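You operate a simulated robot arm through the tools that you are given. There is no shell and no other tool.

The job below is to be done with a simulated two-armed robot. You get a single attempt, and the scene is never put back.

Task
Put the brush on the small table. Open the left door, fetch the blue cloth and set it on the shelf under the sink, then shut the door. Pick up the bottle brush with one hand, pass it to the other hand and put it on the cart top. Close the right door. Put one of the sachets from the small table on the small bench. Put the green cloth on the table away on the rubber mat. Put the cream jug on the shelf under the bench. Put the fennel round flask from the dresser top on the cart shelf and the linden round flask on the brown hose coil. The order is free. Set down upright: cream jug, round flask.

The check looks at the end state, three seconds after you hand in, the way a careful person would. Anything else that was tipped, shoved, dropped, spilled or broken makes it a failure. Flat cloth is picked up by pressing the open fingertips on it (5 to 10 N) and closing them slowly along it; thin cloth reads only 2 to 8 mm in the jaws.

Robot
Two 6-joint arms with two-finger grippers on one trunk, on a base that drives. Base frame: it is fixed to the floor where the robot stands at the start and does not move with it; the origin is under the middle of the robot, x ahead of it, y to its left, z up; the surface under the hand at the start is at about z = 840. Readings come in mm, rad, newtons and seconds.
The left shoulder is at the start at [70, 176, 1115], the right one opposite. With the tool pointing down near the work surface each hand reaches from about 480 to 800 mm from the robot's upright axis, wherever it stands, measured 20 degrees to its own side. Places, roughly: blue cloth (7x12x3 cm) [-3800, 2000, 900]; bottle brush (5x5x22 cm) [-4100, 2100, 1000]; brush (3x3x12 cm) [600, 100, 900]; cart shelf [-2500, 2800, 300]; cart top [-2500, 2800, 800]; cream jug [-750, 1000, 750]; green cloth (7x12x3 cm) [-2500, 600, 800]; hose coil (13x13x2 cm) [-1400, 2900, 900]; left door [-3700, 2100, 500]; right door [-3500, 2700, 500]; round flask [-1500, 3000, 1000]; rubber mat [-3900, 3000, 900]; sachet [-2750, 1250, 750]; shelf under the bench [700, -600, 200]; shelf under the sink [-4000, 2300, 400]; small bench [-1000, 1100, 800]; small table (26x17 cm) [-2820, 1240, 780]. Payload 2.45 kg a hand.
Tool frame (each hand has its own): the origin (TCP) lies between the finger pads and is the grasp point; the fingertips stand 26 mm ahead of it; z points along the fingers, y is the line along which they close. The gripper opens to 96 mm. The gripper's body begins 69 mm behind the TCP.
Orientation is that of the tool frame in the base frame, as a unit quaternion [x, y, z, w]. With the fingers straight down and closing along the base's y, the tool's x points along the base's -x, its y along +y and its z along -z.

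Tools
- The arms move only by the tool nudge_tool. It takes "left_moves", "right_moves" or both (then of equal length, played together; a hand with none holds still); each is a list of rows, each a list of 2 entries, a list of its own where there are three numbers: the shift along the tool's x, y, z in mm, then the turn, a rotation vector about the tool's x, y, z in rad. In form: [[[dx, dy, dz], [ax, ay, az]], ...]. A call has 1 to 20 rows; each row shifts and turns the commanded pose from where the row before left it, along the tool's axes as they then stand. "left_gripper" and "right_gripper" are, for a hand that has rows, the opening in per cent of the stroke, from 0 (shut) to 100 (fully open), set as the call begins (left out, the last holds). Rows are played at 5 a second. More than 50 mm and 0.15 rad between two rows, or a gripper value outside its range, and nothing of the call is played. A pose out of reach is approached as far as the arm can. The call stops where the force on the tool passes 40 N (or 10 N more than at its start, if that is more) or the arm is blocked; 0.2 s more then pass. The fingers move at their own pace and stop on an object; they squeeze with about 28 N. The grip force told is the motor's: it shows also when the fingers shut on nothing. Time passes only in rows, and 0.2 s behind the last, so rows that do not move let the fingers close. The reply holds the time, the measured pose of the TCP, the force on the tool along the base axes, the opening and the grip force, in the units named above and with some noise, with the torque about the TCP (base axes, N m) and any sound that the robot's microphone picked up.
- Cameras (640 x 400 px; columns grow to the right, rows downward): "scene" is now at [136.7, 5.5, 1428.7]; the picture's right is [0.06, -1.00, 0.00], its down [-0.64, -0.04, -0.77] and it looks along [0.77, 0.05, -0.64] (base axes); focal length 262 px, centre (320, 200). "left" rides on the left gripper at [82, -3, -98] in its tool frame; the picture's right is [0.04, 1.00, 0.00], its down [-0.73, 0.03, -0.68] and it looks along [-0.68, 0.03, 0.73] (tool axes); focal length 256 px, centre (320, 200). "right" rides on the right gripper at [82, 3, -98] in its tool frame; the picture's right is [-0.04, 1.00, 0.00], its down [-0.73, -0.03, -0.68] and it looks along [-0.68, -0.03, 0.73] (tool axes); focal length 256 px, centre (320, 200).
- grab_frame(camera): a new picture of that camera. It takes no simulated time.
- raise_lower(by): slides the trunk up (or, below 0, down) by that many mm; the arms and the scene camera ride with it, the base frame stays. It gives what a move gives, with no picture.
- roll_base(legs): drives the robot by 1 to 6 legs, each [ahead, left, turn to the left] in mm, mm and rad, along the robot's own axes; the way and the turn of a leg run together, so that a leg with both is an arc; at most 1500 mm and 3.142 rad a leg. The arms and the cameras ride along, it lands a little off, and it stops where it bumps. It gives what a move gives.
- aim_head(pan, tilt): turns the head with the scene camera to pan (to the left, within 1.501 rad either way) and tilt (down, from -0.506 to 1.204), counted from straight ahead of the robot. It gives what a move gives.
- measure_at(camera, pixels): there is no depth. For up to 12 entries [column, row, z] of the newest picture of that camera ("zoom" is the newest enlarged one), the place [x, y] in the base frame at which the ray of that pixel passes the height z, good to about 2 mm. It takes no simulated time.
- close_up(camera, box): a new picture of the part [left, top, right, bottom] of that camera's present view, enlarged. It takes no simulated time.
- sign_off(): hands the job in; it is judged then, once.

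Unless the task says otherwise, let go and move clear before handing in.

The tools are called after "Request:" by a JSON object that holds its "method" and its "body". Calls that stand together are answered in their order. nudge_tool: Moves the arms, as the interface text tells. Its arguments: {"type":"object","properties":{"left_moves":{"type":"array","items":{"type":"array"}},"left_gripper":{"type":"number"},"right_moves":{"type":"array","items":{"type":"array"}},"right_gripper":{"type":"number"}},"required":[]} The other tools are called the same way: raise_lower (by) slides the trunk up or down; roll_base (legs) drives the base; aim_head (pan, tilt) turns the head that bears the scene camera; grab_frame (camera) takes a picture; measure_at (camera, pixels) gives the place at which the rays of pixels pass given heights; close_up (camera, box) takes an enlarged picture of a part of a camera's view; sign_off () hands the job in.

At the start:

```text
t: 0.0
left_eef_pos: [532.6, 264.3, 1152.7]
left_tcp_rot: [0.0, 1.0, 0.0, 0.0]
left_force: [0.4, 0.5, 0.1]
left_ft_torque: [-0.01, -0.01, -0.02]
left_gripper_width: 95.9
left_gripper_force: 0.0
right_eef_pos: [623.2, -165.1, 1046.4]
right_tcp_rot: [0.0, 1.0, 0.0, 0.0]
right_force: [0.1, 0.2, 0.3]
right_ft_torque: [0.02, -0.04, 0.0]
right_gripper_width: 95.9
right_gripper_force: 0.0
trunk travel left (down, up): [-600.0, 240.0]
robot x, y, heading: [4.0, -2.9, 0.001]
head pan, tilt: [0.061, 0.695]
```

scene: 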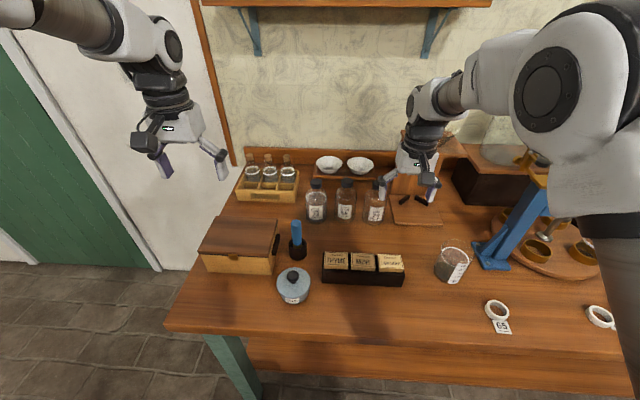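
right: 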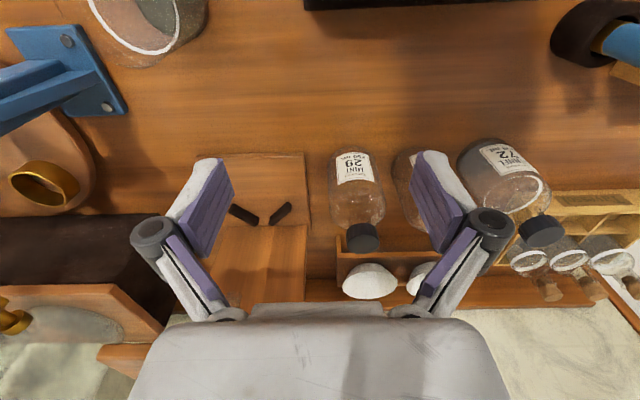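
left: 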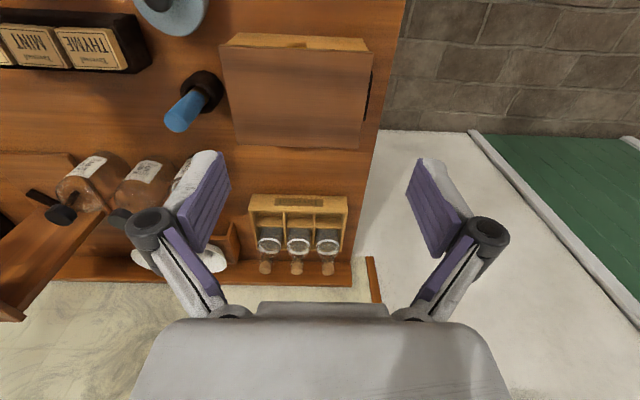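

The scene picture shows the blue-handled brush standing at about (297,240) on the bench, between a wooden box and a row of tins. I'll enlarge it and measure before reaching.

Request:
{"method": "close_up", "body": {"camera": "scene", "box": [220, 170, 420, 310]}}

Request:
{"method": "measure_at", "body": {"camera": "scene", "pixels": [[297, 255, 840], [296, 222, 960], [297, 245, 870], [280, 265, 840], [205, 262, 840], [293, 298, 840], [322, 282, 840]]}}

```text
2.86 times, centred on (320, 240) of scene
```

zoom: 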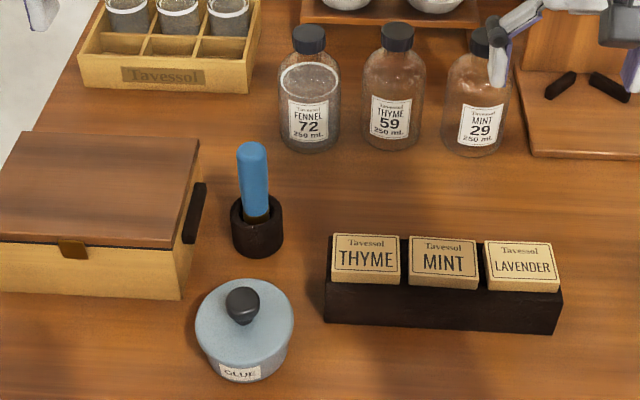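

```text
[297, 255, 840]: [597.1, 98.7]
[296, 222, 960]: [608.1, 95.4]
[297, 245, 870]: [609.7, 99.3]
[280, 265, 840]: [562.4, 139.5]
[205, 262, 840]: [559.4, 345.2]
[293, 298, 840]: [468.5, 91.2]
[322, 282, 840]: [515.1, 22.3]
```

The brush stands handle-up in a dark cup (zoom (256,225)). I'll triangulate its top with the left camera.

Request:
{"method": "close_up", "body": {"camera": "left", "box": [120, 40, 280, 160]}}

Request:
{"method": "measure_at", "body": {"camera": "left", "pixels": [[176, 122, 930], [176, 122, 950], [176, 122, 970], [203, 92, 870], [203, 92, 880]]}}

Request:
{"method": "measure_at", "body": {"camera": "scene", "pixels": [[296, 222, 930], [296, 222, 950], [296, 222, 970], [297, 243, 870], [297, 243, 880]]}}

```text
3.33 times, centred on (200, 100) of left
```

zoom: 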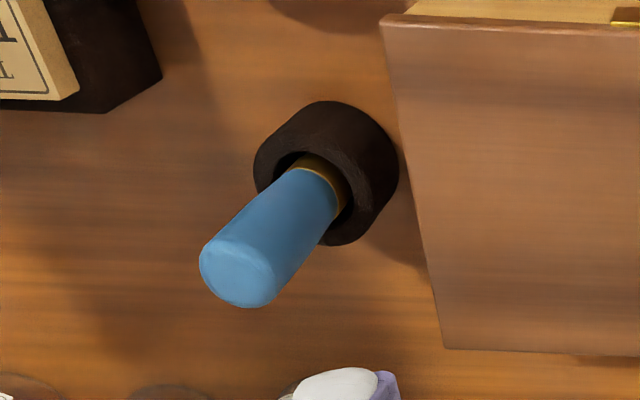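

```text
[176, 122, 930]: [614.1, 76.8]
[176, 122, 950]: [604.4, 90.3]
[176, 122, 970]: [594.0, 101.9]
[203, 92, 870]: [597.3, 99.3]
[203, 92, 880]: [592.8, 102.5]
```

```text
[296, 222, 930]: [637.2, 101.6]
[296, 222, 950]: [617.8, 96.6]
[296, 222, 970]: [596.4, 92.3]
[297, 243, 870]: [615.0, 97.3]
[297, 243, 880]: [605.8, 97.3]
```

The brush top is near [600, 97, 965], in its cup, with the glue pot in front and the box at its left. Before acting I'll look around with the head to learn the room.

Request:
{"method": "aim_head", "body": {"pan": 1.5, "tilt": 0.4}}

Request:
{"method": "grab_frame", "body": {"camera": "scene"}}

Request:
{"method": "aim_head", "body": {"pan": -1.5, "tilt": 0.4}}

Request:
{"method": "grab_frame", "body": {"camera": "scene"}}

Request:
{"method": "aim_head", "body": {"pan": 0.7, "tilt": 0.4}}

Request:
{"method": "grab_frame", "body": {"camera": "scene"}}

Request:
{"method": "aim_head", "body": {"pan": 0.0, "tilt": 0.9}}

Request:
{"method": "grab_frame", "body": {"camera": "scene"}}

```text
t: 1.6
left_eef_pos: [533.0, 266.5, 1151.7]
left_tcp_rot: [0.0, 1.0, 0.0, -0.001]
left_force: [0.2, 0.7, 0.3]
left_ft_torque: [-0.03, 0.01, 0.02]
left_gripper_width: 96.0
left_gripper_force: 0.0
right_eef_pos: [621.0, -164.9, 1046.0]
right_tcp_rot: [-0.001, 1.0, -0.001, 0.0]
right_force: [-0.2, 0.2, -0.2]
right_ft_torque: [-0.03, -0.01, -0.02]
right_gripper_width: 95.8
right_gripper_force: 0.0
trunk travel left (down, up): [-600.0, 240.0]
robot x, y, heading: [-2.2, 0.5, -0.002]
head pan, tilt: [1.499, 0.4]
```

```text
taken
```

scene: 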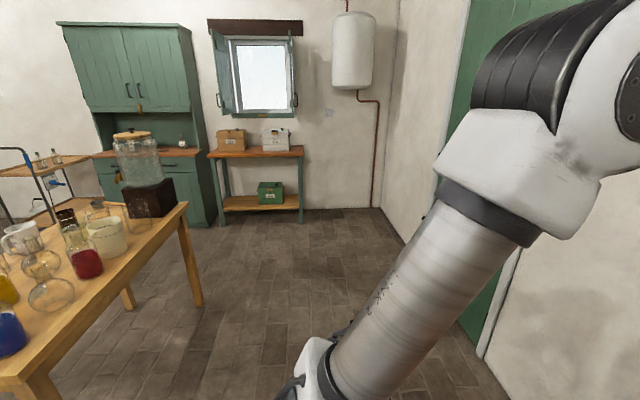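

```text
t: 4.2
left_eef_pos: [534.0, 266.1, 1151.8]
left_tcp_rot: [0.0, 1.0, 0.0, 0.0]
left_force: [0.2, 0.2, -0.2]
left_ft_torque: [0.0, -0.01, -0.01]
left_gripper_width: 96.1
left_gripper_force: 0.0
right_eef_pos: [622.3, -166.6, 1046.5]
right_tcp_rot: [0.0, 1.0, 0.0, 0.0]
right_force: [-0.1, -0.2, 0.1]
right_ft_torque: [0.01, -0.02, -0.03]
right_gripper_width: 96.2
right_gripper_force: 0.1
trunk travel left (down, up): [-600.0, 240.0]
robot x, y, heading: [1.9, 0.4, -0.001]
head pan, tilt: [-1.499, 0.4]
```

```text
taken
```

scene: 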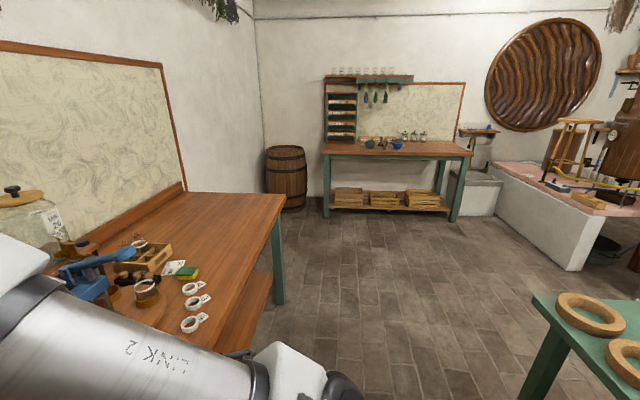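

```text
t: 6.2
left_eef_pos: [533.6, 264.9, 1152.0]
left_tcp_rot: [0.0, 1.0, 0.0, 0.0]
left_force: [-0.5, 0.0, 0.6]
left_ft_torque: [-0.02, 0.01, -0.01]
left_gripper_width: 95.9
left_gripper_force: 0.1
right_eef_pos: [622.3, -166.1, 1045.8]
right_tcp_rot: [0.0, 1.0, 0.0, 0.001]
right_force: [-0.6, -0.5, 0.3]
right_ft_torque: [-0.02, 0.01, 0.02]
right_gripper_width: 95.8
right_gripper_force: 0.0
trunk travel left (down, up): [-600.0, 240.0]
robot x, y, heading: [3.9, 0.6, -0.003]
head pan, tilt: [0.7, 0.4]
```

```text
taken
```

scene: 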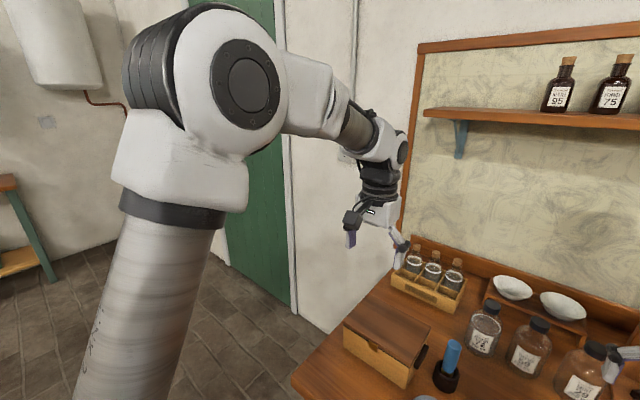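

```text
t: 7.3
left_eef_pos: [533.5, 265.3, 1151.8]
left_tcp_rot: [0.0, 1.0, 0.0, -0.001]
left_force: [0.4, -0.1, -0.4]
left_ft_torque: [0.0, -0.02, -0.01]
left_gripper_width: 96.1
left_gripper_force: 0.1
right_eef_pos: [622.1, -165.8, 1045.9]
right_tcp_rot: [0.0, 1.0, 0.001, 0.0]
right_force: [0.4, 0.0, 0.1]
right_ft_torque: [-0.01, -0.01, 0.0]
right_gripper_width: 96.2
right_gripper_force: 0.1
trunk travel left (down, up): [-600.0, 240.0]
robot x, y, heading: [0.2, -0.4, -0.001]
head pan, tilt: [0.0, 0.901]
```

```text
taken
```

scene: 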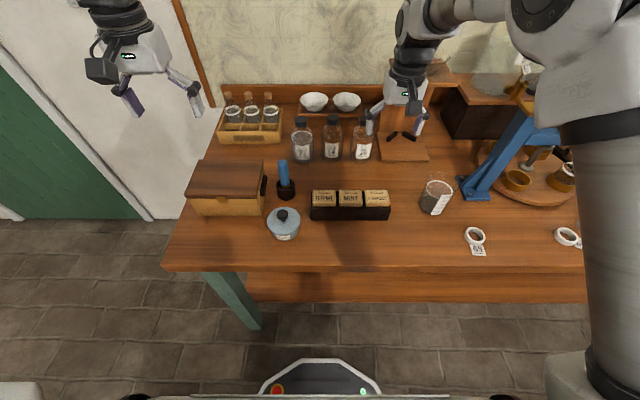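

The bench front, glue pot and box are clear in this picture. I'll enlarge around the brush to measure box and pot clearances.

Request:
{"method": "close_up", "body": {"camera": "scene", "box": [180, 140, 340, 240]}}

Request:
{"method": "measure_at", "body": {"camera": "scene", "pixels": [[300, 270, 840], [320, 360, 300], [283, 162, 965], [286, 196, 840]]}}

```text
4.00 times, centred on (260, 190) of scene
```

zoom: 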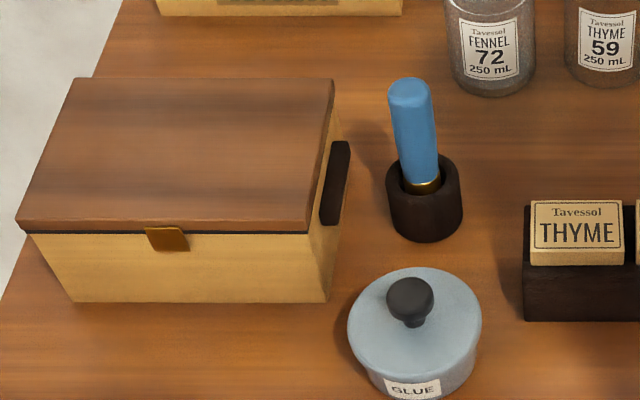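

```text
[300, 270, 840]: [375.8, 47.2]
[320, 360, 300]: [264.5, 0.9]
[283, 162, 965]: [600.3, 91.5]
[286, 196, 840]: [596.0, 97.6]
```

Request:
{"method": "measure_at", "body": {"camera": "zoom", "pixels": [[328, 303, 840], [312, 232, 900], [312, 232, 920], [312, 232, 940], [350, 160, 880], [348, 210, 880], [424, 240, 840], [412, 280, 880], [412, 280, 900], [414, 270, 840], [412, 90, 960], [422, 185, 885]]}}

```text
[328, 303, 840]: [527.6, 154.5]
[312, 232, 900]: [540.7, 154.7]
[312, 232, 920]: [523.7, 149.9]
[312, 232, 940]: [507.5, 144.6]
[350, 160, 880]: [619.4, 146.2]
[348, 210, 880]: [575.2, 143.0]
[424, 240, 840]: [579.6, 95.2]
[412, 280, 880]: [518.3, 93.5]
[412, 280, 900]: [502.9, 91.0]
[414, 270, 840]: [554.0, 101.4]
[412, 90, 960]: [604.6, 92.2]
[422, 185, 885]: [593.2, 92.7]
```

The box lid is about z 920 with its handle out to y 140; the glue knob reaches about 890, and the brush axis is near [603, 94]. I'll turn the left hand 180° about its fingers so the wrist camera ends on top, then pitch it to near horizontal.

Request:
{"method": "nudge_tool", "body": {"left_moves": [[[0, 0, 0], [0, 0, 0.1496]], [[0, 0, 0], [0, 0, 0.1496]], [[0, 0, 0], [0, 0, 0.1496]], [[0, 0, 0], [0, 0, 0.1496]], [[0, 0, 0], [0, 0, 0.1496]], [[0, 0, 0], [0, 0, 0.1496]], [[0, 0, 0], [0, 0, 0.1496]], [[0, 0, 0], [0, 0, 0.1496]], [[0, 0, 0], [0, 0, 0.1496]], [[0, 0, 0], [0, 0, 0.1496]], [[0, 0, 0], [0, 0, 0.1496]], [[0, 0, 0], [0, 0, 0.1496]], [[0, 0, 0], [0, 0, 0.1496]], [[0, 0, 0], [0, 0, 0.1496]], [[0, 0, 0], [0, 0, 0.1496]], [[0, 0, 0], [0, 0, 0.1496]], [[0, 0, 0], [0, 0, 0.1496]], [[0, 0, 0], [0, 0, 0.1496]], [[0, 0, 0], [0, 0, 0.1496]], [[0, 0, 0], [0, 0, 0.1496]]]}}

```text
t: 11.5
left_eef_pos: [533.9, 265.9, 1152.4]
left_tcp_rot: [0.997, 0.073, 0.0, 0.0]
left_force: [-0.5, -0.2, -0.4]
left_ft_torque: [0.01, -0.02, 0.0]
left_gripper_width: 96.1
left_gripper_force: 0.0
right_eef_pos: [621.2, -166.0, 1045.5]
right_tcp_rot: [0.0, 1.0, 0.0, 0.0]
right_force: [0.0, 0.1, -0.9]
right_ft_torque: [-0.02, 0.0, 0.03]
right_gripper_width: 96.3
right_gripper_force: 0.0
trunk travel left (down, up): [-600.0, 240.0]
robot x, y, heading: [2.4, 0.7, 0.005]
head pan, tilt: [0.0, 0.901]
```

The yaw turned cleanly. Now finishing the yaw and pitching the fingers forward by 1.2 rad.

Request:
{"method": "nudge_tool", "body": {"left_moves": [[[0, 0, 0], [0, 0, 0.1496]], [[0, 0, 0], [0, 0.15, 0]], [[0, 0, 0], [0, 0.15, 0]], [[0, 0, 0], [0, 0.15, 0]], [[0, 0, 0], [0, 0.15, 0]], [[0, 0, 0], [0, 0.15, 0]], [[0, 0, 0], [0, 0.15, 0]], [[0, 0, 0], [0, 0.15, 0]], [[0, 0, 0], [0, 0.15, 0]]], "left_gripper": 60}}

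Request:
{"method": "grab_frame", "body": {"camera": "scene"}}

Request:
{"method": "grab_frame", "body": {"camera": "left"}}

```text
t: 13.5
left_eef_pos: [551.9, 282.9, 1132.6]
left_tcp_rot: [0.867, 0.062, 0.49, -0.071]
left_force: [1.0, 0.0, -0.4]
left_ft_torque: [0.02, 0.03, 0.02]
left_gripper_width: 57.7
left_gripper_force: 0.0
left hand out of reach, approached as far as the arm can: row 1, 4, 5, 6, 7, 8
right_eef_pos: [623.3, -166.4, 1046.0]
right_tcp_rot: [0.0, 1.0, 0.0, 0.001]
right_force: [0.0, 0.3, 0.4]
right_ft_torque: [0.02, 0.02, 0.01]
right_gripper_width: 96.5
right_gripper_force: 0.0
trunk travel left (down, up): [-600.0, 240.0]
robot x, y, heading: [0.9, -0.5, 0.001]
head pan, tilt: [0.0, 0.901]
```

```text
taken
```

scene: 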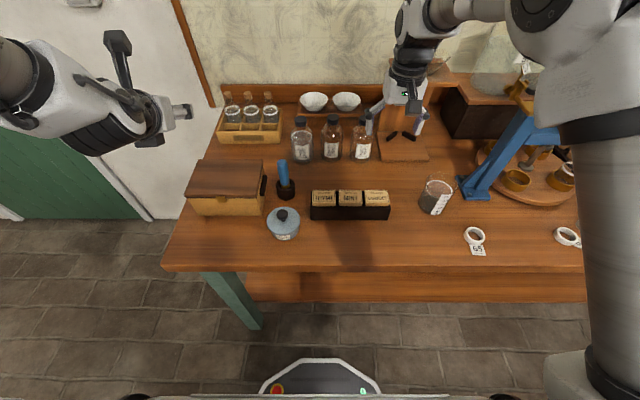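

```text
taken
```

left: 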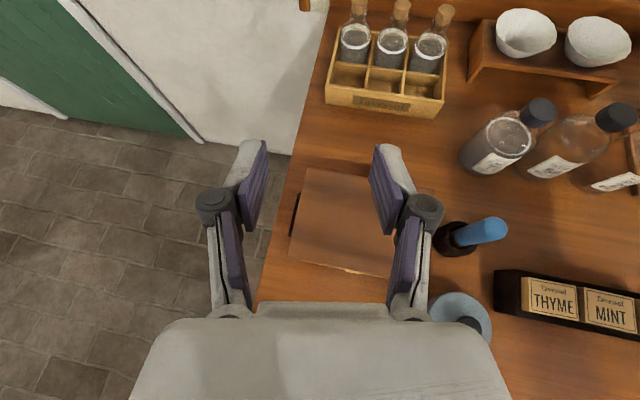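

The hand reached 31° below horizontal, with the yaw stuck about 12° to the left (joint limit), which is usable. I'll command a slight left yaw, clear the right arm aside, and come to a stand-off before the brush.

Request:
{"method": "nudge_tool", "body": {"left_moves": [[[0, 0, 0], [0.14, 0, -0.054]], [[0, 0, 0], [0.14, 0, -0.054]], [[-32, 31, -1.6], [0, 0, 0]], [[-32, 31, -1.6], [0, 0, 0]], [[-32, 31, -1.6], [0, 0, 0]]], "right_moves": [[[0, -40, 0], [0, 0, 0]], [[0, -40, 0], [0, 0, 0]], [[0, -40, 0], [0, 0, 0]], [[0, -40, 0], [0, 0, 0]], [[0, 0, 0], [0, 0, 0]]], "left_gripper": 60}}

Request:
{"method": "grab_frame", "body": {"camera": "scene"}}

Request:
{"method": "grab_frame", "body": {"camera": "left"}}

```text
t: 14.7
left_eef_pos: [575.2, 270.7, 1053.9]
left_tcp_rot: [0.841, 0.206, 0.479, -0.142]
left_force: [0.8, 1.0, 0.1]
left_ft_torque: [0.0, -0.01, 0.01]
left_gripper_width: 57.5
left_gripper_force: 0.0
left hand out of reach, approached as far as the arm can: row 3, 4, 5
right_eef_pos: [622.9, -323.3, 1045.6]
right_tcp_rot: [0.001, 1.0, -0.002, -0.001]
right_force: [1.2, 0.4, 0.6]
right_ft_torque: [0.01, -0.01, 0.01]
right_gripper_width: 96.2
right_gripper_force: 0.0
trunk travel left (down, up): [-600.0, 240.0]
robot x, y, heading: [-2.2, 1.5, -0.001]
head pan, tilt: [0.0, 0.901]
```

```text
taken
```

scene: 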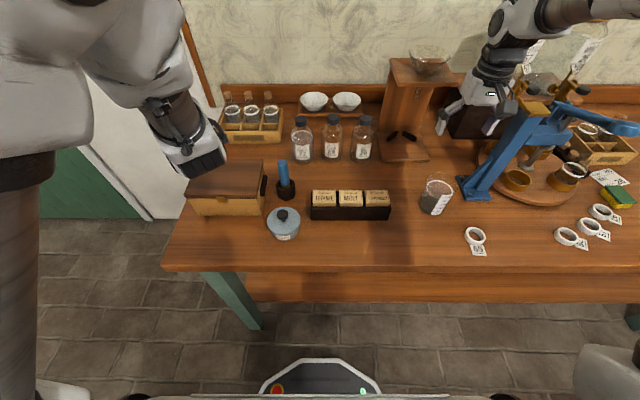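

```text
taken
```

left: 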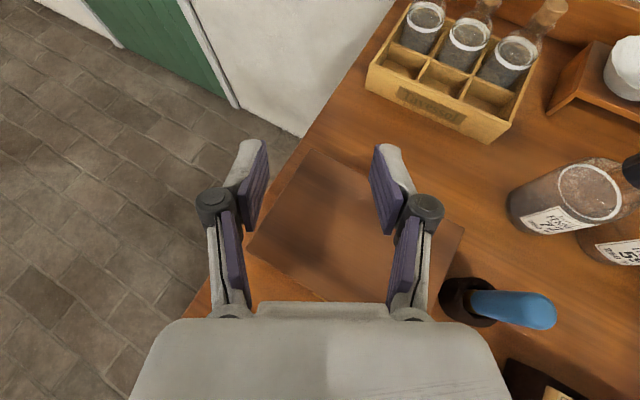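

The left hand stalls at y 271 since the brush is too near for a horizontal hand. I'll back the base off and shift it right so that the brush sits further out.

Request:
{"method": "roll_base", "body": {"legs": [[-180, 0, 0], [0, -150, 0]]}}

Request:
{"method": "nudge_tool", "body": {"left_moves": [[[0, 0, 40], [0, 0, 0]], [[0, 0, 40], [0, 0, 0]], [[0, 0, 40], [0, 0, 0]]]}}

Request:
{"method": "grab_frame", "body": {"camera": "scene"}}

```text
t: 17.2
left_eef_pos: [392.2, 118.8, 1045.6]
left_tcp_rot: [0.846, 0.204, 0.471, -0.143]
left_force: [0.6, 0.2, 0.6]
left_ft_torque: [-0.02, 0.02, 0.03]
left_gripper_width: 57.9
left_gripper_force: 0.0
right_eef_pos: [438.4, -478.5, 1046.1]
right_tcp_rot: [0.002, 1.0, 0.0, -0.001]
right_force: [0.7, 0.1, 0.0]
right_ft_torque: [0.0, 0.04, -0.02]
right_gripper_width: 96.2
right_gripper_force: 0.0
trunk travel left (down, up): [-600.0, 240.0]
robot x, y, heading: [-182.7, -150.6, -0.006]
head pan, tilt: [0.0, 0.901]
```

```text
t: 18.0
left_eef_pos: [482.5, 169.4, 985.3]
left_tcp_rot: [0.846, 0.203, 0.472, -0.142]
left_force: [0.8, 0.7, 0.4]
left_ft_torque: [0.01, 0.0, 0.0]
left_gripper_width: 57.5
left_gripper_force: 0.0
right_eef_pos: [438.2, -476.6, 1046.6]
right_tcp_rot: [0.003, 1.0, -0.001, -0.001]
right_force: [-0.1, 0.3, -0.9]
right_ft_torque: [-0.03, 0.07, 0.04]
right_gripper_width: 96.2
right_gripper_force: 0.2
trunk travel left (down, up): [-600.0, 240.0]
robot x, y, heading: [-183.5, -146.9, -0.003]
head pan, tilt: [0.0, 0.901]
```

```text
taken
```

scene: 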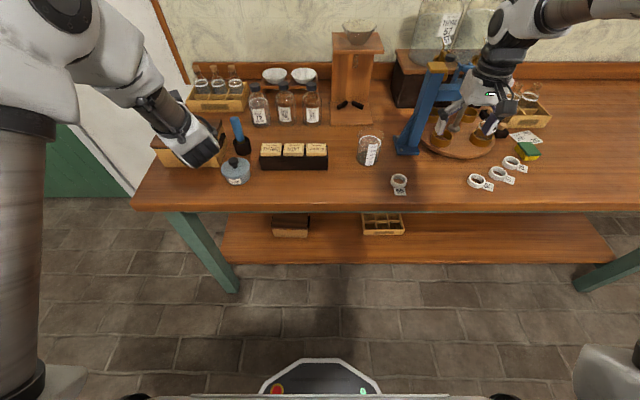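

The hand now follows freely from its measured pose (482,169,985), yaw 30°, pitch 31° down. I'll move to the stand-off in front-right of the brush and flatten the pitch slightly.

Request:
{"method": "nudge_tool", "body": {"left_moves": [[[1.3, 42, -10.3], [0, 0, 0]], [[1.3, 42, -10.3], [0, 0, 0]], [[1.3, 42, -10.3], [0, 0, 0]], [[0, 0, 0], [0, 0.1, 0]], [[0, 0, 0], [0, 0.1, 0]]], "left_gripper": 62}}

Request:
{"method": "aim_head", "body": {"pan": 0.3, "tilt": 0.75}}

Request:
{"method": "grab_frame", "body": {"camera": "left"}}

Request:
{"method": "grab_frame", "body": {"camera": "scene"}}

```text
t: 19.2
left_eef_pos: [525.1, 70.0, 998.1]
left_tcp_rot: [0.793, 0.21, 0.549, -0.16]
left_force: [0.0, -0.8, 0.3]
left_ft_torque: [-0.02, -0.01, 0.03]
left_gripper_width: 59.4
left_gripper_force: 0.0
left hand out of reach, approached as far as the arm can: row 5
right_eef_pos: [438.1, -479.2, 1045.4]
right_tcp_rot: [0.003, 1.0, 0.0, 0.0]
right_force: [0.5, 0.2, 0.3]
right_ft_torque: [-0.01, -0.01, -0.02]
right_gripper_width: 95.8
right_gripper_force: 0.0
trunk travel left (down, up): [-600.0, 240.0]
robot x, y, heading: [-178.0, -147.8, -0.009]
head pan, tilt: [0.0, 0.901]
```

```text
t: 20.0
left_eef_pos: [524.2, 71.1, 994.6]
left_tcp_rot: [0.796, 0.208, 0.546, -0.16]
left_force: [0.3, 0.0, 0.1]
left_ft_torque: [0.01, 0.03, -0.02]
left_gripper_width: 59.7
left_gripper_force: 0.0
right_eef_pos: [436.8, -477.7, 1046.9]
right_tcp_rot: [0.003, 1.0, -0.001, 0.001]
right_force: [-0.4, 0.9, -0.4]
right_ft_torque: [-0.03, -0.03, 0.01]
right_gripper_width: 95.9
right_gripper_force: 0.1
trunk travel left (down, up): [-600.0, 240.0]
robot x, y, heading: [-178.1, -148.2, -0.005]
head pan, tilt: [0.3, 0.75]
```

```text
taken
```

left: 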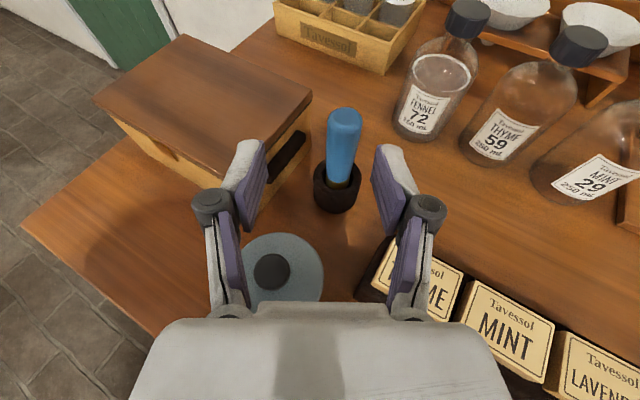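

```text
taken
```

scene: 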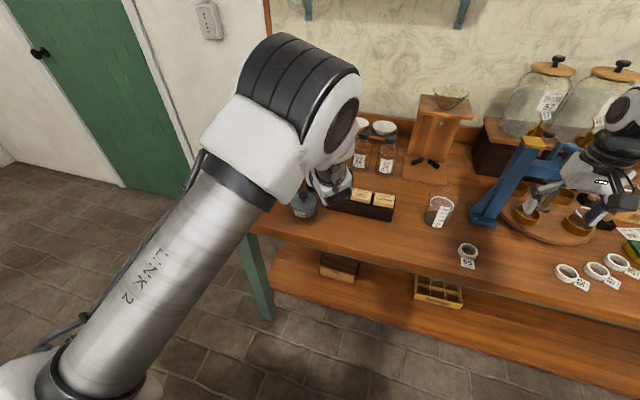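

The left view shows the brush (345,125) just ahead, between the fingers. I'll measure its position from this view.

Request:
{"method": "measure_at", "body": {"camera": "left", "pixels": [[345, 118, 955], [345, 118, 965], [343, 145, 935], [340, 180, 890], [272, 265, 890], [302, 135, 890]]}}

```text
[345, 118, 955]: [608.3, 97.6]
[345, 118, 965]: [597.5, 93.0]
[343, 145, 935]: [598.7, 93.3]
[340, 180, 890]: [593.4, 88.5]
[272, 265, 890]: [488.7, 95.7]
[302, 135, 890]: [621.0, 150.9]
```

The brush axis is about [604, 95]. I'll shift sideways, advance 95 mm along the fingers at z about 940, then close.

Request:
{"method": "nudge_tool", "body": {"left_moves": [[[-24, 21, 0], [0, 0, 0]], [[0, 0, 32], [0, 0, 0]], [[0, 0, 32], [0, 0, 0]], [[0, 0, 31], [0, 0, 0]]], "left_gripper": 62}}

Request:
{"method": "grab_frame", "body": {"camera": "left"}}

```text
t: 21.0
left_eef_pos: [613.6, 89.9, 940.9]
left_tcp_rot: [0.795, 0.187, 0.554, -0.162]
left_force: [0.4, -0.1, -0.2]
left_ft_torque: [-0.01, -0.02, 0.01]
left_gripper_width: 59.7
left_gripper_force: 0.0
left hand out of reach, approached as far as the arm can: row 1
right_eef_pos: [439.0, -478.9, 1044.2]
right_tcp_rot: [0.003, 1.0, 0.0, 0.0]
right_force: [-0.1, -0.8, -0.1]
right_ft_torque: [-0.02, 0.03, -0.01]
right_gripper_width: 96.0
right_gripper_force: 0.1
trunk travel left (down, up): [-600.0, 240.0]
robot x, y, heading: [-181.8, -150.0, -0.004]
head pan, tilt: [0.3, 0.75]
```

```text
taken
```

left: 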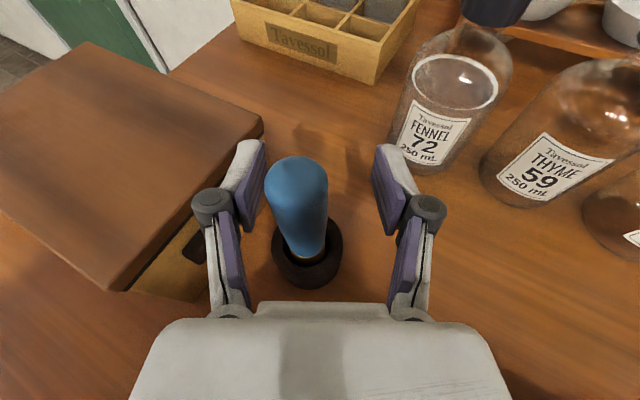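

The brush sits between the fingers slightly left of centre (297 vs 320). I'll shift 11 mm that way, then close.

Request:
{"method": "nudge_tool", "body": {"left_moves": [[[0, -11, -8], [0, 0, 0]]], "left_gripper": 62}}

Request:
{"method": "nudge_tool", "body": {"left_moves": [[[0, 0, 0], [0, 0, 0]], [[0, 0, 0], [0, 0, 0]], [[0, 0, 0], [0, 0, 0]]], "left_gripper": 0}}

Request:
{"method": "grab_frame", "body": {"camera": "left"}}

```text
t: 21.4
left_eef_pos: [598.6, 95.5, 944.7]
left_tcp_rot: [0.794, 0.188, 0.554, -0.163]
left_force: [0.1, -0.5, 0.5]
left_ft_torque: [-0.01, -0.02, -0.01]
left_gripper_width: 59.4
left_gripper_force: 0.1
right_eef_pos: [436.8, -478.0, 1046.2]
right_tcp_rot: [0.003, 1.0, 0.001, 0.0]
right_force: [-0.6, 0.0, -0.4]
right_ft_torque: [0.0, -0.02, -0.04]
right_gripper_width: 96.1
right_gripper_force: 0.1
trunk travel left (down, up): [-600.0, 240.0]
robot x, y, heading: [-183.5, -150.2, 0.0]
head pan, tilt: [0.3, 0.75]
```

```text
t: 22.2
left_eef_pos: [598.4, 95.3, 945.0]
left_tcp_rot: [0.795, 0.187, 0.554, -0.162]
left_force: [0.9, -2.9, 0.8]
left_ft_torque: [-0.29, -0.21, -0.03]
left_gripper_width: 24.0
left_gripper_force: 27.4
right_eef_pos: [437.4, -479.4, 1046.0]
right_tcp_rot: [0.003, 1.0, 0.0, 0.0]
right_force: [0.0, -0.8, 0.9]
right_ft_torque: [-0.05, -0.03, 0.01]
right_gripper_width: 96.0
right_gripper_force: 0.1
trunk travel left (down, up): [-600.0, 240.0]
robot x, y, heading: [-185.9, -152.0, -0.002]
head pan, tilt: [0.3, 0.75]
```

```text
taken
```

left: 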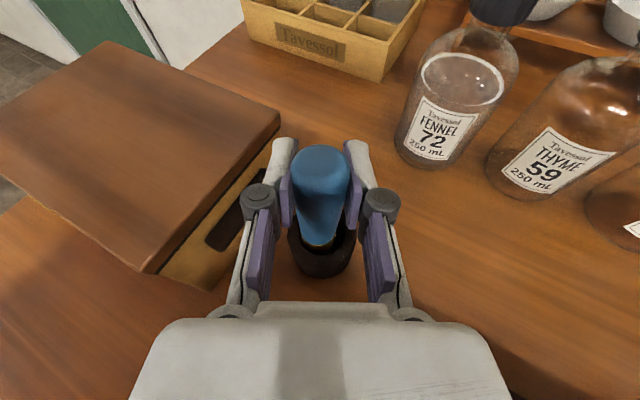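

The fingers hold the handle (24 mm, 27 N). I'll lift straight up with the trunk.

Request:
{"method": "raise_lower", "body": {"by": 160}}

Request:
{"method": "grab_frame", "body": {"camera": "left"}}

Request:
{"method": "grab_frame", "body": {"camera": "scene"}}

```text
t: 24.0
left_eef_pos: [600.0, 95.8, 1104.7]
left_tcp_rot: [0.794, 0.188, 0.554, -0.163]
left_force: [0.5, 0.7, -0.3]
left_ft_torque: [0.0, -0.01, 0.02]
left_gripper_width: 24.1
left_gripper_force: 27.8
right_eef_pos: [438.8, -478.6, 1206.0]
right_tcp_rot: [0.002, 1.0, 0.0, 0.0]
right_force: [0.7, -0.6, 0.3]
right_ft_torque: [-0.03, 0.01, -0.03]
right_gripper_width: 96.0
right_gripper_force: 0.2
trunk travel left (down, up): [-760.0, 80.0]
robot x, y, heading: [-184.3, -149.6, -0.004]
head pan, tilt: [0.3, 0.75]
```

```text
taken
```

left: 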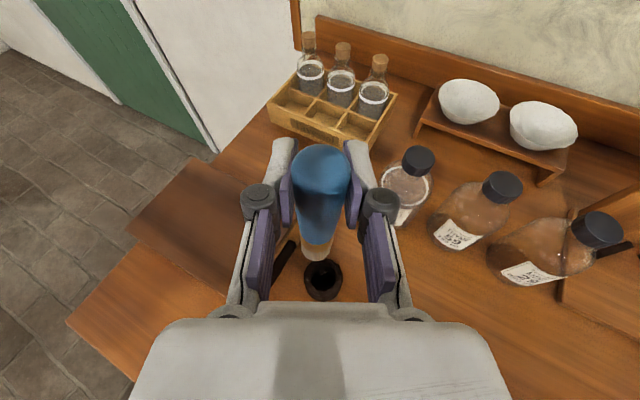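

```text
taken
```

scene: 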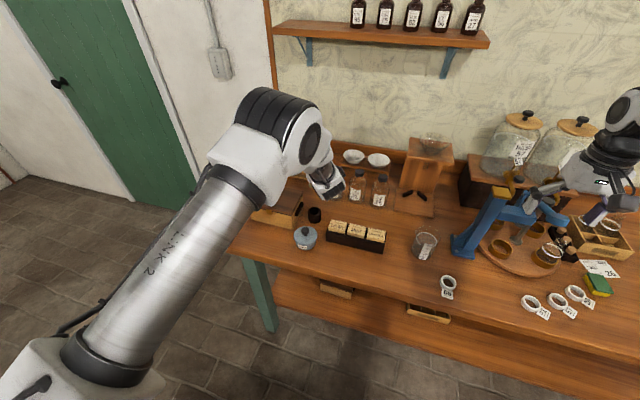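

The brush came out of its cup cleanly. I'll back the base away from the bench and look around for the route.

Request:
{"method": "roll_base", "body": {"legs": [[-300, 0, 0]]}}

Request:
{"method": "aim_head", "body": {"pan": 1.5, "tilt": 0.5}}

Request:
{"method": "grab_frame", "body": {"camera": "scene"}}

Request:
{"method": "aim_head", "body": {"pan": -1.5, "tilt": 0.5}}

Request:
{"method": "grab_frame", "body": {"camera": "scene"}}

```text
t: 26.1
left_eef_pos: [307.1, 99.1, 1107.1]
left_tcp_rot: [0.793, 0.189, 0.555, -0.164]
left_force: [-0.3, -0.4, -0.1]
left_ft_torque: [-0.02, 0.04, -0.05]
left_gripper_width: 24.5
left_gripper_force: 27.9
right_eef_pos: [146.3, -475.9, 1207.5]
right_tcp_rot: [0.001, 1.0, 0.0, 0.002]
right_force: [-0.2, 0.3, 0.4]
right_ft_torque: [-0.04, -0.05, -0.02]
right_gripper_width: 95.9
right_gripper_force: 0.0
trunk travel left (down, up): [-760.0, 80.0]
robot x, y, heading: [-473.8, -148.2, 0.001]
head pan, tilt: [0.3, 0.75]
stopped in leg 1: the robot was blocked; the commanded pose is now the measured one
```

```text
t: 27.5
left_eef_pos: [310.6, 98.5, 1102.9]
left_tcp_rot: [0.794, 0.188, 0.554, -0.163]
left_force: [0.0, -0.8, 0.0]
left_ft_torque: [0.02, 0.0, 0.03]
left_gripper_width: 24.2
left_gripper_force: 27.6
right_eef_pos: [150.5, -476.1, 1206.1]
right_tcp_rot: [0.0, 1.0, 0.0, 0.0]
right_force: [1.2, 0.3, 0.3]
right_ft_torque: [0.0, 0.02, -0.01]
right_gripper_width: 96.0
right_gripper_force: 0.0
trunk travel left (down, up): [-760.0, 80.0]
robot x, y, heading: [-473.8, -149.1, 0.001]
head pan, tilt: [1.499, 0.499]
```

```text
taken
```

scene: 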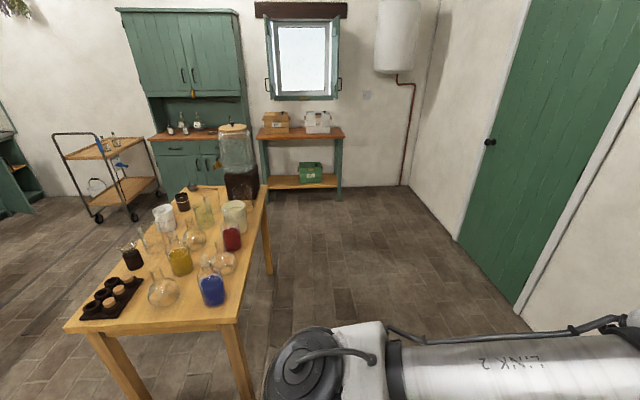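

```text
t: 30.1
left_eef_pos: [311.1, 99.2, 1104.4]
left_tcp_rot: [0.794, 0.189, 0.554, -0.164]
left_force: [0.5, -0.9, -0.6]
left_ft_torque: [-0.01, 0.0, 0.01]
left_gripper_width: 24.3
left_gripper_force: 27.8
right_eef_pos: [151.2, -475.2, 1205.2]
right_tcp_rot: [0.001, 1.0, 0.0, 0.0]
right_force: [-1.2, 0.0, 0.2]
right_ft_torque: [-0.03, -0.01, 0.01]
right_gripper_width: 96.4
right_gripper_force: 0.0
trunk travel left (down, up): [-760.0, 80.0]
robot x, y, heading: [-472.6, -150.3, -0.0]
head pan, tilt: [-1.499, 0.499]
```

```text
taken
```

scene: 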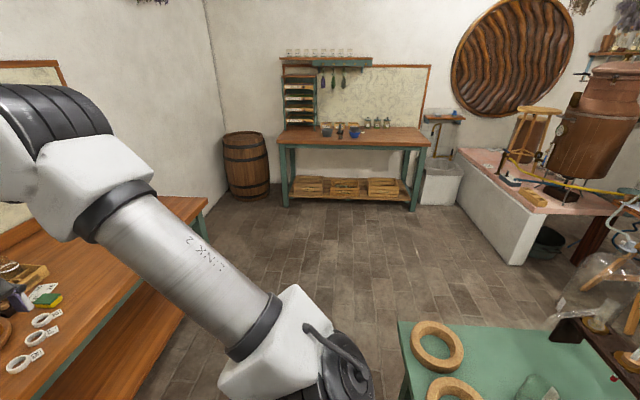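

The base was blocked at x = -474, most likely by the green-topped table seen at the lower right (400,325) of this view. I'll come forward a little and measure where it is.

Request:
{"method": "measure_at", "body": {"camera": "scene", "pixels": [[399, 322, 750], [580, 335, 750], [399, 322, 800], [580, 335, 800], [400, 395, 750]]}}

Request:
{"method": "roll_base", "body": {"legs": [[70, 0, 0]]}}

Request:
{"method": "aim_head", "body": {"pan": -1.5, "tilt": 1.1}}

Request:
{"method": "grab_frame", "body": {"camera": "scene"}}

Request:
{"method": "aim_head", "body": {"pan": 1.5, "tilt": 1.1}}

Request:
{"method": "grab_frame", "body": {"camera": "scene"}}

```text
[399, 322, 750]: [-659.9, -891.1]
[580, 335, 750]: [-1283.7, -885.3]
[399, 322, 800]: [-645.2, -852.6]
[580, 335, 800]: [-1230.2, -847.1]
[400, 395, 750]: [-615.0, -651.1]
```

```text
t: 31.1
left_eef_pos: [377.2, 98.2, 1108.3]
left_tcp_rot: [0.793, 0.189, 0.556, -0.163]
left_force: [-0.5, -0.2, 0.1]
left_ft_torque: [-0.02, 0.0, -0.01]
left_gripper_width: 24.2
left_gripper_force: 28.4
right_eef_pos: [215.9, -476.4, 1208.8]
right_tcp_rot: [0.0, 1.0, 0.0, 0.001]
right_force: [-0.8, 0.1, 0.2]
right_ft_torque: [-0.01, -0.1, -0.01]
right_gripper_width: 95.9
right_gripper_force: 0.0
trunk travel left (down, up): [-760.0, 80.0]
robot x, y, heading: [-399.1, -146.2, -0.004]
head pan, tilt: [-1.499, 0.499]
```

```text
t: 32.1
left_eef_pos: [379.8, 98.9, 1105.6]
left_tcp_rot: [0.794, 0.189, 0.555, -0.163]
left_force: [-0.3, 0.6, -1.1]
left_ft_torque: [0.0, 0.04, -0.01]
left_gripper_width: 24.1
left_gripper_force: 28.4
right_eef_pos: [220.2, -475.6, 1206.0]
right_tcp_rot: [0.001, 1.0, 0.0, 0.0]
right_force: [1.0, 0.3, -0.4]
right_ft_torque: [-0.02, -0.02, 0.01]
right_gripper_width: 96.0
right_gripper_force: 0.0
trunk travel left (down, up): [-760.0, 80.0]
robot x, y, heading: [-401.8, -152.5, -0.002]
head pan, tilt: [-1.499, 1.1]
```

```text
taken
```

scene: 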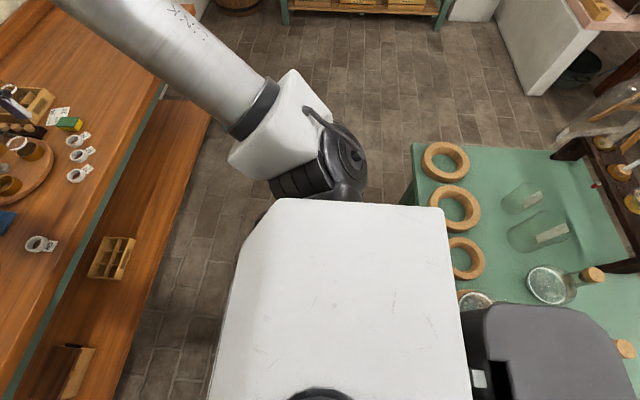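

```text
t: 34.8
left_eef_pos: [380.3, 98.7, 1104.2]
left_tcp_rot: [0.795, 0.188, 0.553, -0.163]
left_force: [-0.3, -0.3, -0.2]
left_ft_torque: [0.04, -0.01, 0.02]
left_gripper_width: 24.3
left_gripper_force: 28.3
right_eef_pos: [221.0, -476.0, 1206.0]
right_tcp_rot: [0.001, 1.0, 0.0, 0.0]
right_force: [-0.4, 0.5, -0.3]
right_ft_torque: [-0.01, 0.01, 0.0]
right_gripper_width: 96.0
right_gripper_force: 0.1
trunk travel left (down, up): [-760.0, 80.0]
robot x, y, heading: [-400.5, -147.4, -0.001]
head pan, tilt: [1.499, 1.1]
```

```text
taken
```

scene: 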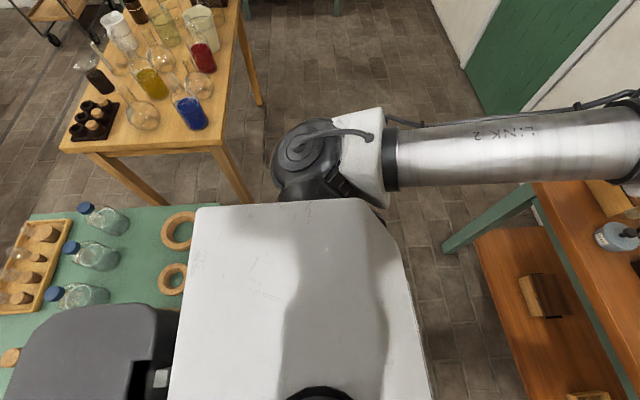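

The green table lies right behind the robot with its glassware standing. I'll measure the flask table's corners and legs to plan the way past on the left.

Request:
{"method": "measure_at", "body": {"camera": "scene", "pixels": [[222, 145, 760], [60, 150, 760], [238, 10, 760], [260, 104, 0], [250, 203, 0], [165, 205, 0], [30, 215, 750], [195, 206, 750], [443, 250, 0], [200, 300, 750], [532, 205, 840], [470, 115, 0]]}}

Request:
{"method": "aim_head", "body": {"pan": 1.5, "tilt": 0.5}}

Request:
{"method": "grab_frame", "body": {"camera": "scene"}}

```text
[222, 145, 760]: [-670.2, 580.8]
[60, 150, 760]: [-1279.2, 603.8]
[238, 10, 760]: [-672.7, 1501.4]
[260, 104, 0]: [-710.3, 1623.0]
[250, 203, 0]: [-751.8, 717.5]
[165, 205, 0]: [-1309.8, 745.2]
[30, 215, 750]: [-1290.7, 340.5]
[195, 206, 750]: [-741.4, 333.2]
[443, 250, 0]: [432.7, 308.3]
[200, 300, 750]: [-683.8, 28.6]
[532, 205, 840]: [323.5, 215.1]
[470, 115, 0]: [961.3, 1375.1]
```

```text
t: 35.8
left_eef_pos: [380.4, 98.7, 1105.2]
left_tcp_rot: [0.794, 0.189, 0.554, -0.163]
left_force: [0.3, -0.2, 0.0]
left_ft_torque: [-0.06, -0.01, 0.04]
left_gripper_width: 24.2
left_gripper_force: 27.7
right_eef_pos: [220.1, -475.7, 1206.9]
right_tcp_rot: [0.001, 1.0, 0.0, 0.0]
right_force: [0.8, -0.7, -0.4]
right_ft_torque: [0.01, 0.0, 0.03]
right_gripper_width: 95.8
right_gripper_force: 0.1
trunk travel left (down, up): [-760.0, 80.0]
robot x, y, heading: [-401.2, -147.9, 0.0]
head pan, tilt: [1.499, 0.499]
```

```text
taken
```

scene: 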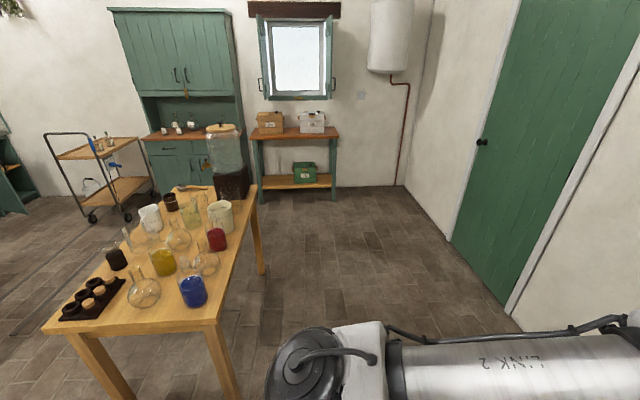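

The corridor to the left runs between the flask table (x < -670) and the door wall (x about 960). I'll measure the far furniture to choose a turning place.

Request:
{"method": "measure_at", "body": {"camera": "scene", "pixels": [[262, 202, 0], [335, 198, 0], [212, 200, 760], [258, 188, 760], [241, 200, 0], [95, 218, 0], [127, 218, 0], [220, 230, 760], [150, 228, 760], [408, 186, 0], [452, 243, 0], [300, 138, 850]]}}

Request:
{"method": "close_up", "body": {"camera": "scene", "box": [100, 100, 260, 220]}}

```text
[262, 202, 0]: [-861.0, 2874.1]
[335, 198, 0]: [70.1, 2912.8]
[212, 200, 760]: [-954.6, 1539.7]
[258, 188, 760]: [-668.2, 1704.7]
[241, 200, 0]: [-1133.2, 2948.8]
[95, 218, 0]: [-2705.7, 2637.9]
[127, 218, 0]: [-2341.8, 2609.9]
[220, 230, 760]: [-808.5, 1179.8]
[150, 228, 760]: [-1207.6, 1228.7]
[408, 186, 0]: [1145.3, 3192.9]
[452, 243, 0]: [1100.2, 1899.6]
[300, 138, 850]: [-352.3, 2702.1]
```

```text
3.33 times, centred on (180, 160) of scene
```

zoom: 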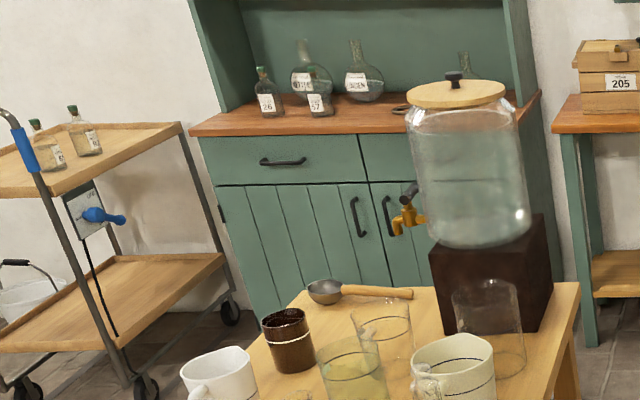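

The cream jug (with handle, zoom (455,370)) is clear on the flask table, and there's room to turn near x≈300, y≈1600. I'll strafe left past the tables, quarter turn, and check.

Request:
{"method": "roll_base", "body": {"legs": [[80, 0, 0], [0, 1500, 0], [0, 250, 0], [0, 0, 1.571], [0, -630, 0]]}}

Request:
{"method": "aim_head", "body": {"pan": 1.0, "tilt": 0.6}}

Request:
{"method": "grab_frame", "body": {"camera": "scene"}}

```text
t: 52.3
left_eef_pos: [83.0, 2377.4, 1104.4]
left_tcp_rot: [0.423, 0.698, 0.273, -0.509]
left_force: [0.6, 0.4, -0.4]
left_ft_torque: [0.01, -0.01, 0.0]
left_gripper_width: 24.1
left_gripper_force: 27.9
right_eef_pos: [659.9, 2225.6, 1205.1]
right_tcp_rot: [0.711, -0.703, -0.001, 0.0]
right_force: [-0.7, 0.1, -0.2]
right_ft_torque: [-0.01, -0.01, -0.03]
right_gripper_width: 95.8
right_gripper_force: 0.1
trunk travel left (down, up): [-760.0, 80.0]
robot x, y, heading: [342.8, 1601.6, 1.578]
head pan, tilt: [1.499, 0.499]
```

```text
t: 53.2
left_eef_pos: [82.6, 2378.5, 1103.9]
left_tcp_rot: [0.424, 0.697, 0.273, -0.51]
left_force: [-0.2, 0.4, -0.2]
left_ft_torque: [-0.03, -0.01, 0.03]
left_gripper_width: 24.3
left_gripper_force: 28.3
right_eef_pos: [660.0, 2225.9, 1206.4]
right_tcp_rot: [0.712, -0.702, 0.0, 0.0]
right_force: [0.6, 0.7, 0.2]
right_ft_torque: [-0.04, 0.0, -0.02]
right_gripper_width: 96.2
right_gripper_force: 0.0
trunk travel left (down, up): [-760.0, 80.0]
robot x, y, heading: [343.4, 1603.5, 1.58]
head pan, tilt: [1.0, 0.6]
```

```text
taken
```

scene: 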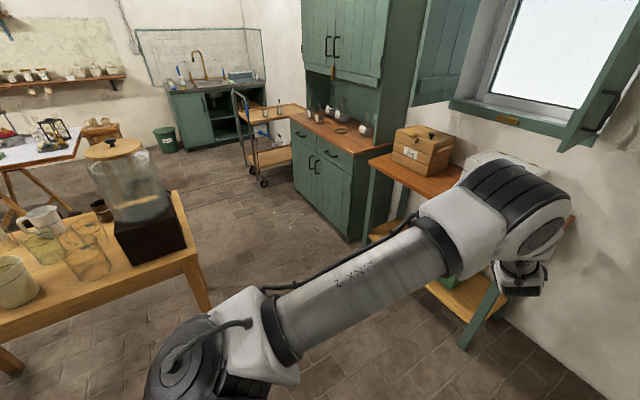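

All clear; the sink cabinet (205,120), cart and dresser are seen. I'll turn left, strafe toward the middle aisle and drive along it.

Request:
{"method": "roll_base", "body": {"legs": [[0, 0, 1.563], [0, -560, 0], [1500, 0, 0]]}}

Request:
{"method": "aim_head", "body": {"pan": 0.2, "tilt": 0.5}}

Request:
{"method": "grab_frame", "body": {"camera": "scene"}}

Request:
{"method": "aim_head", "body": {"pan": -1.0, "tilt": 0.6}}

Request:
{"method": "grab_frame", "body": {"camera": "scene"}}

```text
t: 67.3
left_eef_pos: [-1955.1, 1957.6, 1104.9]
left_tcp_rot: [-0.177, 0.797, -0.155, -0.557]
left_force: [-0.3, -0.6, -1.0]
left_ft_torque: [-0.04, 0.01, 0.01]
left_gripper_width: 24.3
left_gripper_force: 28.4
right_eef_pos: [-1780.1, 2527.9, 1207.1]
right_tcp_rot: [1.0, -0.015, 0.0, 0.0]
right_force: [0.2, -0.3, -0.3]
right_ft_torque: [0.0, 0.0, -0.05]
right_gripper_width: 96.0
right_gripper_force: 0.1
trunk travel left (down, up): [-760.0, 80.0]
robot x, y, heading: [-1168.7, 2184.9, 3.118]
head pan, tilt: [1.0, 0.6]
```

```text
t: 68.4
left_eef_pos: [-1956.0, 1958.1, 1104.6]
left_tcp_rot: [-0.179, 0.797, -0.157, -0.556]
left_force: [-0.5, -0.8, 0.0]
left_ft_torque: [0.02, 0.0, -0.02]
left_gripper_width: 24.5
left_gripper_force: 28.4
right_eef_pos: [-1781.2, 2527.3, 1206.6]
right_tcp_rot: [1.0, -0.014, 0.0, 0.0]
right_force: [0.0, -0.7, 0.8]
right_ft_torque: [-0.04, 0.0, -0.02]
right_gripper_width: 95.9
right_gripper_force: 0.1
trunk travel left (down, up): [-760.0, 80.0]
robot x, y, heading: [-1168.4, 2185.8, 3.111]
head pan, tilt: [0.201, 0.499]
```

```text
taken
```

scene: 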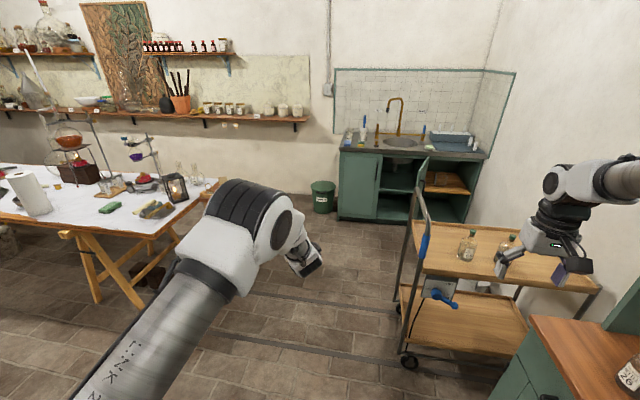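

```text
t: 69.8
left_eef_pos: [-1955.2, 1958.7, 1104.7]
left_tcp_rot: [-0.178, 0.797, -0.156, -0.556]
left_force: [0.0, 0.5, -0.4]
left_ft_torque: [-0.02, -0.02, -0.02]
left_gripper_width: 24.2
left_gripper_force: 27.9
right_eef_pos: [-1780.3, 2528.0, 1207.0]
right_tcp_rot: [1.0, -0.014, 0.0, 0.0]
right_force: [-0.3, 0.4, -1.2]
right_ft_torque: [0.0, -0.04, 0.0]
right_gripper_width: 96.1
right_gripper_force: 0.1
trunk travel left (down, up): [-760.0, 80.0]
robot x, y, heading: [-1169.1, 2182.4, 3.108]
head pan, tilt: [-1.0, 0.6]
```

```text
taken
```

scene: 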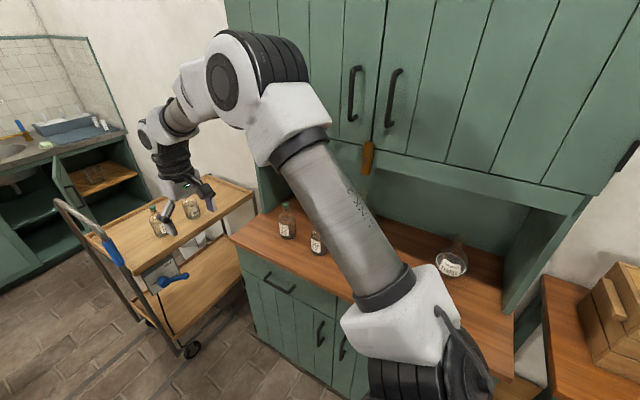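

The white-covered table at (100,205) carries a green cloth at (110,207) and something like sachets near (155,210). I'll look closer there.

Request:
{"method": "aim_head", "body": {"pan": 0.6, "tilt": 0.5}}

Request:
{"method": "close_up", "body": {"camera": "scene", "box": [160, 140, 400, 290]}}

Request:
{"method": "grab_frame", "body": {"camera": "scene"}}

```text
t: 71.5
left_eef_pos: [-1955.8, 1957.3, 1104.0]
left_tcp_rot: [-0.178, 0.796, -0.156, -0.556]
left_force: [-0.3, 0.3, 0.2]
left_ft_torque: [-0.02, -0.04, 0.02]
left_gripper_width: 24.4
left_gripper_force: 28.1
right_eef_pos: [-1781.2, 2528.2, 1207.3]
right_tcp_rot: [1.0, -0.014, 0.0, 0.0]
right_force: [-0.8, 0.1, -0.2]
right_ft_torque: [0.0, 0.02, 0.06]
right_gripper_width: 95.5
right_gripper_force: 0.1
trunk travel left (down, up): [-760.0, 80.0]
robot x, y, heading: [-1169.0, 2184.7, 3.115]
head pan, tilt: [0.6, 0.499]
```

```text
2.67 times, centred on (280, 215) of scene
```

zoom: 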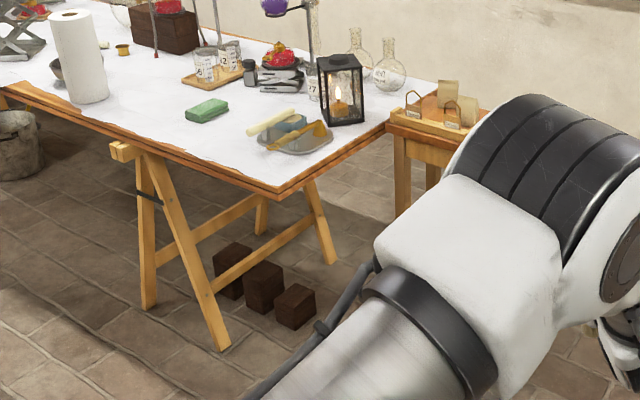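

```text
taken
```

scene: 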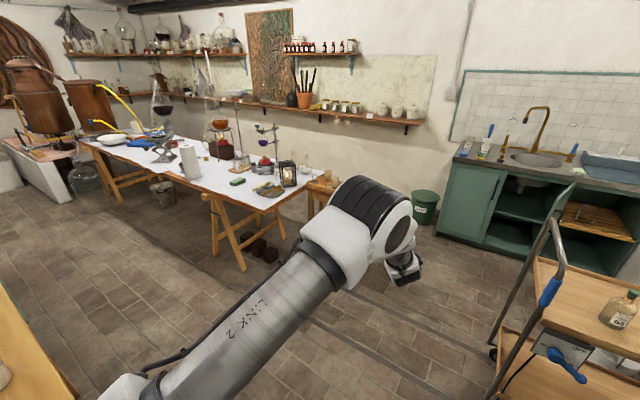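

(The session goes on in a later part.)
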